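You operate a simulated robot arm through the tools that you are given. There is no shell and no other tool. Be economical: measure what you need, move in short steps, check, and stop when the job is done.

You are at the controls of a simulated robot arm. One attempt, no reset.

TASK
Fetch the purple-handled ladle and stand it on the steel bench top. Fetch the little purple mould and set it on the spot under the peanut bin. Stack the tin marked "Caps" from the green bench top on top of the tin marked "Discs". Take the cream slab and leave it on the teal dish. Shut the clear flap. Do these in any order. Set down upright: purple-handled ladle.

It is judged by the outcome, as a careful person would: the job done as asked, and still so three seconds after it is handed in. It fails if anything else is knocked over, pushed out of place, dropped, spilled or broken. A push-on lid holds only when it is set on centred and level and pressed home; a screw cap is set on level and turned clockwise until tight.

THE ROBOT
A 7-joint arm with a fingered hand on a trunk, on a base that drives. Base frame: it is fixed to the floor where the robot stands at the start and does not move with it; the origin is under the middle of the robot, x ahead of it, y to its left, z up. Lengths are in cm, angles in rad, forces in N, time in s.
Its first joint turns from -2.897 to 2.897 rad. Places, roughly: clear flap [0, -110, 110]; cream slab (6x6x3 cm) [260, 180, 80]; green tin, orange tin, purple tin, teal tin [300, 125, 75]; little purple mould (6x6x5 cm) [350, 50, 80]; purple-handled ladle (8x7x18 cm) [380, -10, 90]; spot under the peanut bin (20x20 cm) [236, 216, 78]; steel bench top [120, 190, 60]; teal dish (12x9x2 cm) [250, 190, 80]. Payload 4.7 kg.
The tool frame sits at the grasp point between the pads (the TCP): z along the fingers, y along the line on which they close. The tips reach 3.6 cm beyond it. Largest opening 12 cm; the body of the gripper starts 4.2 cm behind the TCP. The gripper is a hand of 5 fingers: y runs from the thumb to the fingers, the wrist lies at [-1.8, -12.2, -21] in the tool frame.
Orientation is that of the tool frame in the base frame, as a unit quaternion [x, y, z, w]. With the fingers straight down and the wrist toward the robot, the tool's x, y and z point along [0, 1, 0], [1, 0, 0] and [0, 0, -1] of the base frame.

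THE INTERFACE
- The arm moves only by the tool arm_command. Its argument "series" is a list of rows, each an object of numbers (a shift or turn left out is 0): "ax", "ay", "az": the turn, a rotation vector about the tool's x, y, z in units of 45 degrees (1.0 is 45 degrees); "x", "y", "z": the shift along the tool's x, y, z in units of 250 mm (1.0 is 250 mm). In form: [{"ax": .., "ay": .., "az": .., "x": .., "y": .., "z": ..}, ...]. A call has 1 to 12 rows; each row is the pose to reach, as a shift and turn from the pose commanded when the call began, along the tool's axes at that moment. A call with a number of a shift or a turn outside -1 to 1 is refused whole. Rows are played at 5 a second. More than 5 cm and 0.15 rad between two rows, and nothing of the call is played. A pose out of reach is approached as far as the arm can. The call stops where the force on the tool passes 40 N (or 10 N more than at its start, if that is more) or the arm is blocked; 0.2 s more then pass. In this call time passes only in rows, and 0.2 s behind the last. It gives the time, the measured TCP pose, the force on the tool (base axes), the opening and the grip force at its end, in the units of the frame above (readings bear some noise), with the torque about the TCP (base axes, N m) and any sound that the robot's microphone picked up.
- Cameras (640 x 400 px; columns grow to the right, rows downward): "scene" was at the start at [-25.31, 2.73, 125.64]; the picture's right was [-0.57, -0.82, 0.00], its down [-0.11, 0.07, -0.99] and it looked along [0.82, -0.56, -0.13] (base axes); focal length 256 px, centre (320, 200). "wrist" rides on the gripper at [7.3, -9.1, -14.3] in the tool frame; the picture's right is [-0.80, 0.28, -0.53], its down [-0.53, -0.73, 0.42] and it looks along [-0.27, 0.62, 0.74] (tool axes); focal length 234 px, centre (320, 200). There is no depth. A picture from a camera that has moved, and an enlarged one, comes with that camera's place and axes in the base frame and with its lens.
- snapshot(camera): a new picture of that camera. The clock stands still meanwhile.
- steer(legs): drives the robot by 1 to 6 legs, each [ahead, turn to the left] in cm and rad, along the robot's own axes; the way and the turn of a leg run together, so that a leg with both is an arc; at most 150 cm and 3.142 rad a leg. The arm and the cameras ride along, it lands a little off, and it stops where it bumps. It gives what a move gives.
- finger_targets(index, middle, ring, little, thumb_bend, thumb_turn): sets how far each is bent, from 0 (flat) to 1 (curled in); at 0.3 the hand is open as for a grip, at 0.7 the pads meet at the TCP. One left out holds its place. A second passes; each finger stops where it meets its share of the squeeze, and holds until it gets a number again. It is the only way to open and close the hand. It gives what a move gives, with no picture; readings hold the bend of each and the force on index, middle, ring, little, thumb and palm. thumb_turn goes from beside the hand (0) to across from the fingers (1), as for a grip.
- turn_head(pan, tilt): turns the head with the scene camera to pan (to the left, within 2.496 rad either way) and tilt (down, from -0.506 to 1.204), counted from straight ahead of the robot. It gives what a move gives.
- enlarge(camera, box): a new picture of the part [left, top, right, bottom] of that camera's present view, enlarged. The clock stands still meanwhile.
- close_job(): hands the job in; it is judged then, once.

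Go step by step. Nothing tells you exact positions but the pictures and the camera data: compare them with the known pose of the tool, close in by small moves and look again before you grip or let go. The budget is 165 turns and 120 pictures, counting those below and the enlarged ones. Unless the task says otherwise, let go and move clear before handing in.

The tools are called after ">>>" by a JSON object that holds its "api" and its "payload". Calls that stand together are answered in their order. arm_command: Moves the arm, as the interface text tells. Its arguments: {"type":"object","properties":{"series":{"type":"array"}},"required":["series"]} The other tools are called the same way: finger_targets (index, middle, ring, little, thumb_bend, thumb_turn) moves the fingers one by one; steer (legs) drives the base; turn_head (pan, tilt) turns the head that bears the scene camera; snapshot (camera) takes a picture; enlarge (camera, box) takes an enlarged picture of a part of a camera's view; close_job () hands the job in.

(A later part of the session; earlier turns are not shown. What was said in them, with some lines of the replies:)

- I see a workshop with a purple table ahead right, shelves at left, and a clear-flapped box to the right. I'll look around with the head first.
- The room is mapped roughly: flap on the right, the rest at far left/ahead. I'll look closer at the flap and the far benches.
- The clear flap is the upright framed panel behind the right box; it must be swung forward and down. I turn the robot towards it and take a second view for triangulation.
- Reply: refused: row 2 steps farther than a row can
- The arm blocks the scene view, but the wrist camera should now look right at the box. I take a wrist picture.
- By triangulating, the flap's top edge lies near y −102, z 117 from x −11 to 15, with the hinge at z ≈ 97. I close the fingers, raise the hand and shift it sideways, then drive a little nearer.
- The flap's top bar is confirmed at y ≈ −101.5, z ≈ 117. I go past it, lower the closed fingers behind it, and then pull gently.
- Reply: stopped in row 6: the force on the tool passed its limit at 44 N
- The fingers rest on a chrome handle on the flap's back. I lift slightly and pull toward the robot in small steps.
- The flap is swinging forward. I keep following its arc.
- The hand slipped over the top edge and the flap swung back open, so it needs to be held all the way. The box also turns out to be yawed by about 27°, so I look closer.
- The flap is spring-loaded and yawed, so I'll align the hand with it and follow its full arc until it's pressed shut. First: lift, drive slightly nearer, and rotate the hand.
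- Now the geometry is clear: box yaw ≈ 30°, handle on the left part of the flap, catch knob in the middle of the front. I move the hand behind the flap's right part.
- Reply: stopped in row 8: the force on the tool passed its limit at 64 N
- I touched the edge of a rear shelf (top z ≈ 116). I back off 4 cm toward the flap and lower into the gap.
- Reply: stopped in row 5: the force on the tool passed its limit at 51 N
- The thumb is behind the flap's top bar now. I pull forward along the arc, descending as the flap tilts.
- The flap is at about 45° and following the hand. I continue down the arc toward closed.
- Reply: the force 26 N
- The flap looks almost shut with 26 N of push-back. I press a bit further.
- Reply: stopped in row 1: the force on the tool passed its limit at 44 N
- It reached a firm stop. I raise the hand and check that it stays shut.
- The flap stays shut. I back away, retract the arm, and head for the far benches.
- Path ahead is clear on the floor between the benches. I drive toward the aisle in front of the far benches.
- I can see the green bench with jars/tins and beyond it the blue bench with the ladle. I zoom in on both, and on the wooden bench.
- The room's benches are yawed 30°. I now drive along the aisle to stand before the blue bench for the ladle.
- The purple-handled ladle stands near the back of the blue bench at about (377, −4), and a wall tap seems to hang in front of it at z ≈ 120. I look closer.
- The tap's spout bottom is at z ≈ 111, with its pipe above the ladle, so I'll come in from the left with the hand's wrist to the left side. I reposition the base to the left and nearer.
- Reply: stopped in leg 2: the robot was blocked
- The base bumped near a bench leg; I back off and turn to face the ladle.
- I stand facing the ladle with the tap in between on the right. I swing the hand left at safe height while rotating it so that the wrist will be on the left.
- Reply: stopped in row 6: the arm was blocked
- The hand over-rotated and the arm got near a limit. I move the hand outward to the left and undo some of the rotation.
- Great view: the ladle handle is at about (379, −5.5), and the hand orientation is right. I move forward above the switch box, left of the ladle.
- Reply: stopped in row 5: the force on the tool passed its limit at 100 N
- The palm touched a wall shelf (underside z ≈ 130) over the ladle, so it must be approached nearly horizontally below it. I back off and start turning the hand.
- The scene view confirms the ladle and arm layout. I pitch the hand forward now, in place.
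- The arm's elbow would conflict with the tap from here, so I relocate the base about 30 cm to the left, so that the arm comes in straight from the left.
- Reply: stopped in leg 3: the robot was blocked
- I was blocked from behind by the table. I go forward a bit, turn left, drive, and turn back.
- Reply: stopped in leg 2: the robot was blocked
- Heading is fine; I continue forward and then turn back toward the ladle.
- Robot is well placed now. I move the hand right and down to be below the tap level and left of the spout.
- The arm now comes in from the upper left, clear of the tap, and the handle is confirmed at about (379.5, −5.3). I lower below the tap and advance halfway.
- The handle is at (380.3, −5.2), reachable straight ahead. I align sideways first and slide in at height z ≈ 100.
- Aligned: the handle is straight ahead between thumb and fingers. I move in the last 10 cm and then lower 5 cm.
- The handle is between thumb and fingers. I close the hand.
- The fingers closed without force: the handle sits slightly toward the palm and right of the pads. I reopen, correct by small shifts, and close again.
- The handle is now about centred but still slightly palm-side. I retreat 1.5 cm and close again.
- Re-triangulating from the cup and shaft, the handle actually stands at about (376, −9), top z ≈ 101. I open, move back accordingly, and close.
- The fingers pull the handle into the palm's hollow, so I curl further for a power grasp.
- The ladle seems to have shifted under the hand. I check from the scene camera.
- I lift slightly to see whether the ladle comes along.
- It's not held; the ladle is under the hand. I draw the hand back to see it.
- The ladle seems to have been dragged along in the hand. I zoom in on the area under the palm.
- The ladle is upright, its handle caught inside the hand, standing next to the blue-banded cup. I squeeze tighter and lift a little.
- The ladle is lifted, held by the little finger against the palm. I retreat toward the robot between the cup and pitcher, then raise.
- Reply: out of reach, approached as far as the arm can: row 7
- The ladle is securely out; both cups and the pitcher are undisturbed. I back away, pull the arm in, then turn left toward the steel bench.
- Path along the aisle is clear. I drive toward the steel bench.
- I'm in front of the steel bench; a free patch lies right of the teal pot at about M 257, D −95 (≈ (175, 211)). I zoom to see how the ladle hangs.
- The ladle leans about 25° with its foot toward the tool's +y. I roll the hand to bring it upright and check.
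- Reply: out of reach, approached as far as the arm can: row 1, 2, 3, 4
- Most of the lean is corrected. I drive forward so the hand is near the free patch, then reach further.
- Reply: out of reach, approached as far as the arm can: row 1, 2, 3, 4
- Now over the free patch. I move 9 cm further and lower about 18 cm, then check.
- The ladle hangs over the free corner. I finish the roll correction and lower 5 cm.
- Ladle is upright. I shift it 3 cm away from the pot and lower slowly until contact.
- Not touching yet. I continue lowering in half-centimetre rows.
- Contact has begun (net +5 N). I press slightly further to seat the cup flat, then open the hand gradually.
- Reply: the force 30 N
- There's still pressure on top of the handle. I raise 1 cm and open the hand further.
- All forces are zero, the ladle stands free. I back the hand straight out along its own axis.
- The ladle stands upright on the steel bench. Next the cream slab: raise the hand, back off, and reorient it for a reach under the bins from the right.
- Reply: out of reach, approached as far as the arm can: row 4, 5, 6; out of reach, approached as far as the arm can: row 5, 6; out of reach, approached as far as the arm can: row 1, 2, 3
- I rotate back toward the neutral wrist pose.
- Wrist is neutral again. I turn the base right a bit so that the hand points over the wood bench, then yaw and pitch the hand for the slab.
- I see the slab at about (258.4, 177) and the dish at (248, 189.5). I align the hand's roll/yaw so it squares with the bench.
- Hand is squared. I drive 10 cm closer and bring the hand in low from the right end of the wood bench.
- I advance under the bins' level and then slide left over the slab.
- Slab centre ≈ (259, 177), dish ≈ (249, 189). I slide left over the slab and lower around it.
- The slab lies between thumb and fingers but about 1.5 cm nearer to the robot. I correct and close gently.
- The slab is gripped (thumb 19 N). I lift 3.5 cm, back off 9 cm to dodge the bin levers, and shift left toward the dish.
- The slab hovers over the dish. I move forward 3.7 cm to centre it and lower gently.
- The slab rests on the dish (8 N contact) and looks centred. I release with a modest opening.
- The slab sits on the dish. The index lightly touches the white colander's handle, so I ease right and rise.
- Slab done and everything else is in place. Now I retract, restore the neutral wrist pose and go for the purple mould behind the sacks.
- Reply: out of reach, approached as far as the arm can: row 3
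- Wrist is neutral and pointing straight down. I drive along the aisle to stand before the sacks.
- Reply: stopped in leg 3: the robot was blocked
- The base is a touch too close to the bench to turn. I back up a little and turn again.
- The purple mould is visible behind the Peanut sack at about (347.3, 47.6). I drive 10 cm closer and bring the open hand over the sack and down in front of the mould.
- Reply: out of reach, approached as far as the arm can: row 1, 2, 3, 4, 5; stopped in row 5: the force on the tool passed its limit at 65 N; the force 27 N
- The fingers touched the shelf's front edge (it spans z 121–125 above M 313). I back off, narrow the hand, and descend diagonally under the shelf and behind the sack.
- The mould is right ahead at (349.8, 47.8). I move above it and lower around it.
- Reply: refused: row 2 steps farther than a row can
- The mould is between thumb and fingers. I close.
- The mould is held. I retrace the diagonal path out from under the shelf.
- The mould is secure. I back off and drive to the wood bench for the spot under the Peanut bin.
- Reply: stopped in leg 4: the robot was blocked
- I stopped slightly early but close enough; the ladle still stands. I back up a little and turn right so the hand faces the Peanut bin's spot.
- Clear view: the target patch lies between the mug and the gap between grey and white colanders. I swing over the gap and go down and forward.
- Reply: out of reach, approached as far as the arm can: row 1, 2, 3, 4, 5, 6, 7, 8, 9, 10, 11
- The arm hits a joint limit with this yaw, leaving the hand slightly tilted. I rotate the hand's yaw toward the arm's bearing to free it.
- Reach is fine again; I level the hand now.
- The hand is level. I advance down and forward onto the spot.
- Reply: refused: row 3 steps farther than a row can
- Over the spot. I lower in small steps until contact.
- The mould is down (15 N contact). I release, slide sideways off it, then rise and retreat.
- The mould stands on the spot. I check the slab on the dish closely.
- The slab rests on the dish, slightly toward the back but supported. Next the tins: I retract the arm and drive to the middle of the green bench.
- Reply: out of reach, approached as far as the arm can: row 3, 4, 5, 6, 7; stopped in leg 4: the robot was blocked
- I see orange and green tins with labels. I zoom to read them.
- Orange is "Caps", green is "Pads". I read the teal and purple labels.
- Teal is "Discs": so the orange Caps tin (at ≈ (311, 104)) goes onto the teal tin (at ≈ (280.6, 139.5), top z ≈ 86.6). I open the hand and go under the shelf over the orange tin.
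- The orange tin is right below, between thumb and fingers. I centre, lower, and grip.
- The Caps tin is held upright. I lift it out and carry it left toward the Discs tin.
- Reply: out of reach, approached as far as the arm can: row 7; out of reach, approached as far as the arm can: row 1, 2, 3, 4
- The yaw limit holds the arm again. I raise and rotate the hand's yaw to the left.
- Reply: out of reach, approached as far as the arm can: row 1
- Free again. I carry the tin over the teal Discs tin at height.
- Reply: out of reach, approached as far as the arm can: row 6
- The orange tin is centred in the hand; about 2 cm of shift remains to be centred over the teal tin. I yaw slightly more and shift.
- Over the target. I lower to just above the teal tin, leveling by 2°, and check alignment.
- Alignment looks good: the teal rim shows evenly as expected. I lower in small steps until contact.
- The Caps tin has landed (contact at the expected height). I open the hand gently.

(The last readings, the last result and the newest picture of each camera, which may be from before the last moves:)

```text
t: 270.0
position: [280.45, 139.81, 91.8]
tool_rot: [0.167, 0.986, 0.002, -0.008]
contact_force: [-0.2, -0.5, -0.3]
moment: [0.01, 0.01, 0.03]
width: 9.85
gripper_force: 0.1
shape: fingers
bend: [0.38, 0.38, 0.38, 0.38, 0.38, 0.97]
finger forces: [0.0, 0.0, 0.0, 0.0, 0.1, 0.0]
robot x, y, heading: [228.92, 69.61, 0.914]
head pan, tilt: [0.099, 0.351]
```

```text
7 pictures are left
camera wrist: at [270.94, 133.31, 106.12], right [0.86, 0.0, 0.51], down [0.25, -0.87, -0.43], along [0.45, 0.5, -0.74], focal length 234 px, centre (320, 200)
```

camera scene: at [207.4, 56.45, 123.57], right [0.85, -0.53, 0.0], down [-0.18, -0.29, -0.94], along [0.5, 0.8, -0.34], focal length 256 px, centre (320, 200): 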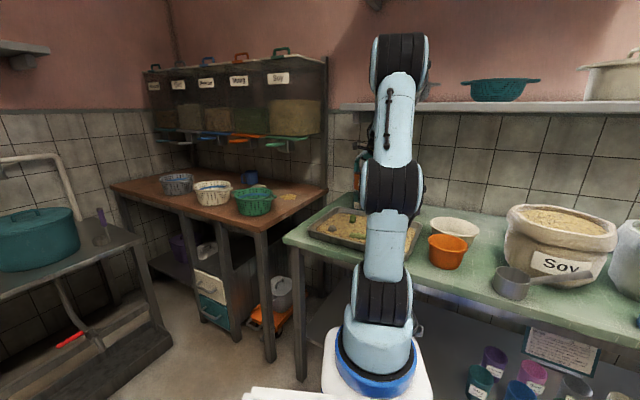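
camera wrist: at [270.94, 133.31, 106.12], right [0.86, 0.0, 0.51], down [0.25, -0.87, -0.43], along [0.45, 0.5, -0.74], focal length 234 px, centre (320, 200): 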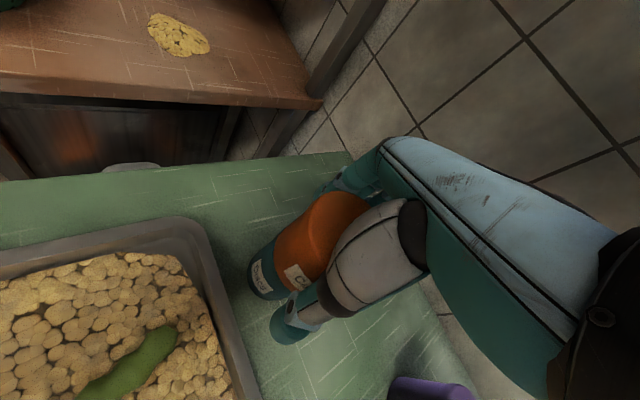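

The tins are stacked neatly. I raise straight up and back away, then check.

>>> {"api": "arm_command", "payload": {"series": [{"z": -0.08}, {"z": -0.18}, {"z": -0.3}, {"z": -0.4}, {"z": -0.46, "y": -0.14}, {"z": -0.5, "y": -0.32}, {"z": -0.54, "y": -0.5}]}}

>>> {"api": "snapshot", "payload": {"camera": "wrist"}}

```text
t: 271.6
position: [276.54, 127.72, 105.36]
tool_rot: [0.167, 0.986, 0.001, -0.008]
contact_force: [0.3, -0.1, -1.1]
moment: [-0.01, 0.04, 0.01]
width: 9.85
gripper_force: 0.0
shape: fingers
bend: [0.38, 0.38, 0.38, 0.38, 0.38, 0.97]
finger forces: [0.1, 0.0, 0.0, 0.1, 0.0, 0.0]
robot x, y, heading: [228.88, 70.06, 0.919]
head pan, tilt: [0.099, 0.351]
```

```text
6 pictures are left
camera wrist: at [266.98, 121.45, 119.68], right [0.86, 0.0, 0.51], down [0.25, -0.87, -0.43], along [0.44, 0.5, -0.74], focal length 234 px, centre (320, 200)
```

wrist: 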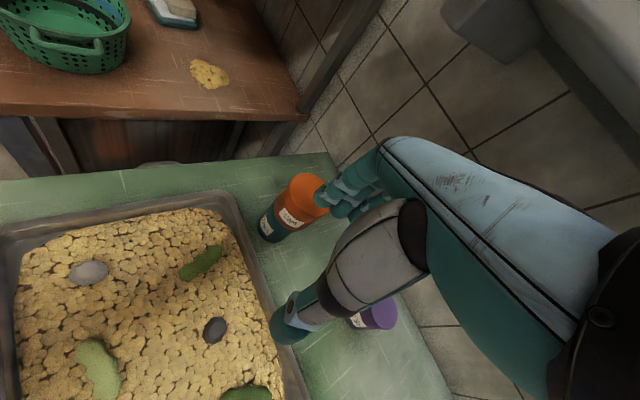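

The stack stands. I take one close look at the slab and dish from here.

>>> {"api": "enlarge", "payload": {"camera": "wrist", "box": [130, 0, 230, 60]}}

```text
6.40 times, centred on (180, 30) of wrist
camera zoom: at [266.98, 121.45, 119.68], right [0.86, 0.0, 0.51], down [0.25, -0.87, -0.43], along [0.44, 0.5, -0.74], focal length 1499 px, centre (1216, 1288)
```

zoom: 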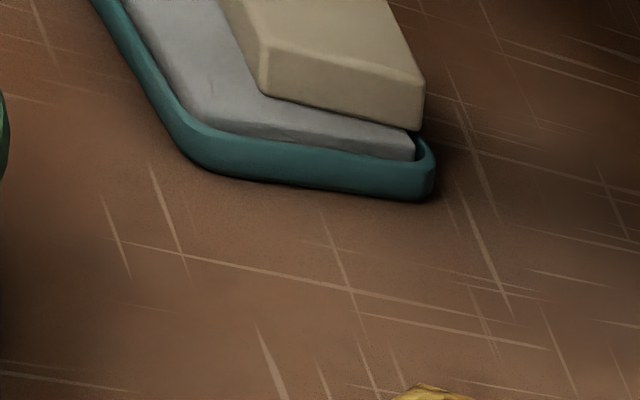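

All five jobs look done: the slab rests within the dish, the tins are stacked, the mould is on its spot, the ladle stands upright and the flap is shut. The hand is clear, so I hand the job in.

>>> {"api": "close_job", "payload": {}}

```text
The job is handed in.
```

I handed the job in with all five parts done; I didn't look at the flap again after closing it near the start.

- **Ladle:** standing upright on the steel bench top, to the right of the teal pot.
- **Mould:** set down about 6 cm from the centre of the spot under the peanut bin, inside its 20 cm square.
- **Tins:** the orange "Caps" tin is stacked on the teal "Discs" tin.
- **Cream slab:** on the teal dish, towards its back edge, with its underside within the rim.
- **Clear flap:** pressed to a firm stop; it stayed shut when I let go.

While working I bumped two wall shelves with the hand, one at about 100 N. The base was blocked several times, mostly against benches or the table, and a finger brushed the white colander's handle. I saw nothing knocked over or out of place in the pictures I took afterwards.
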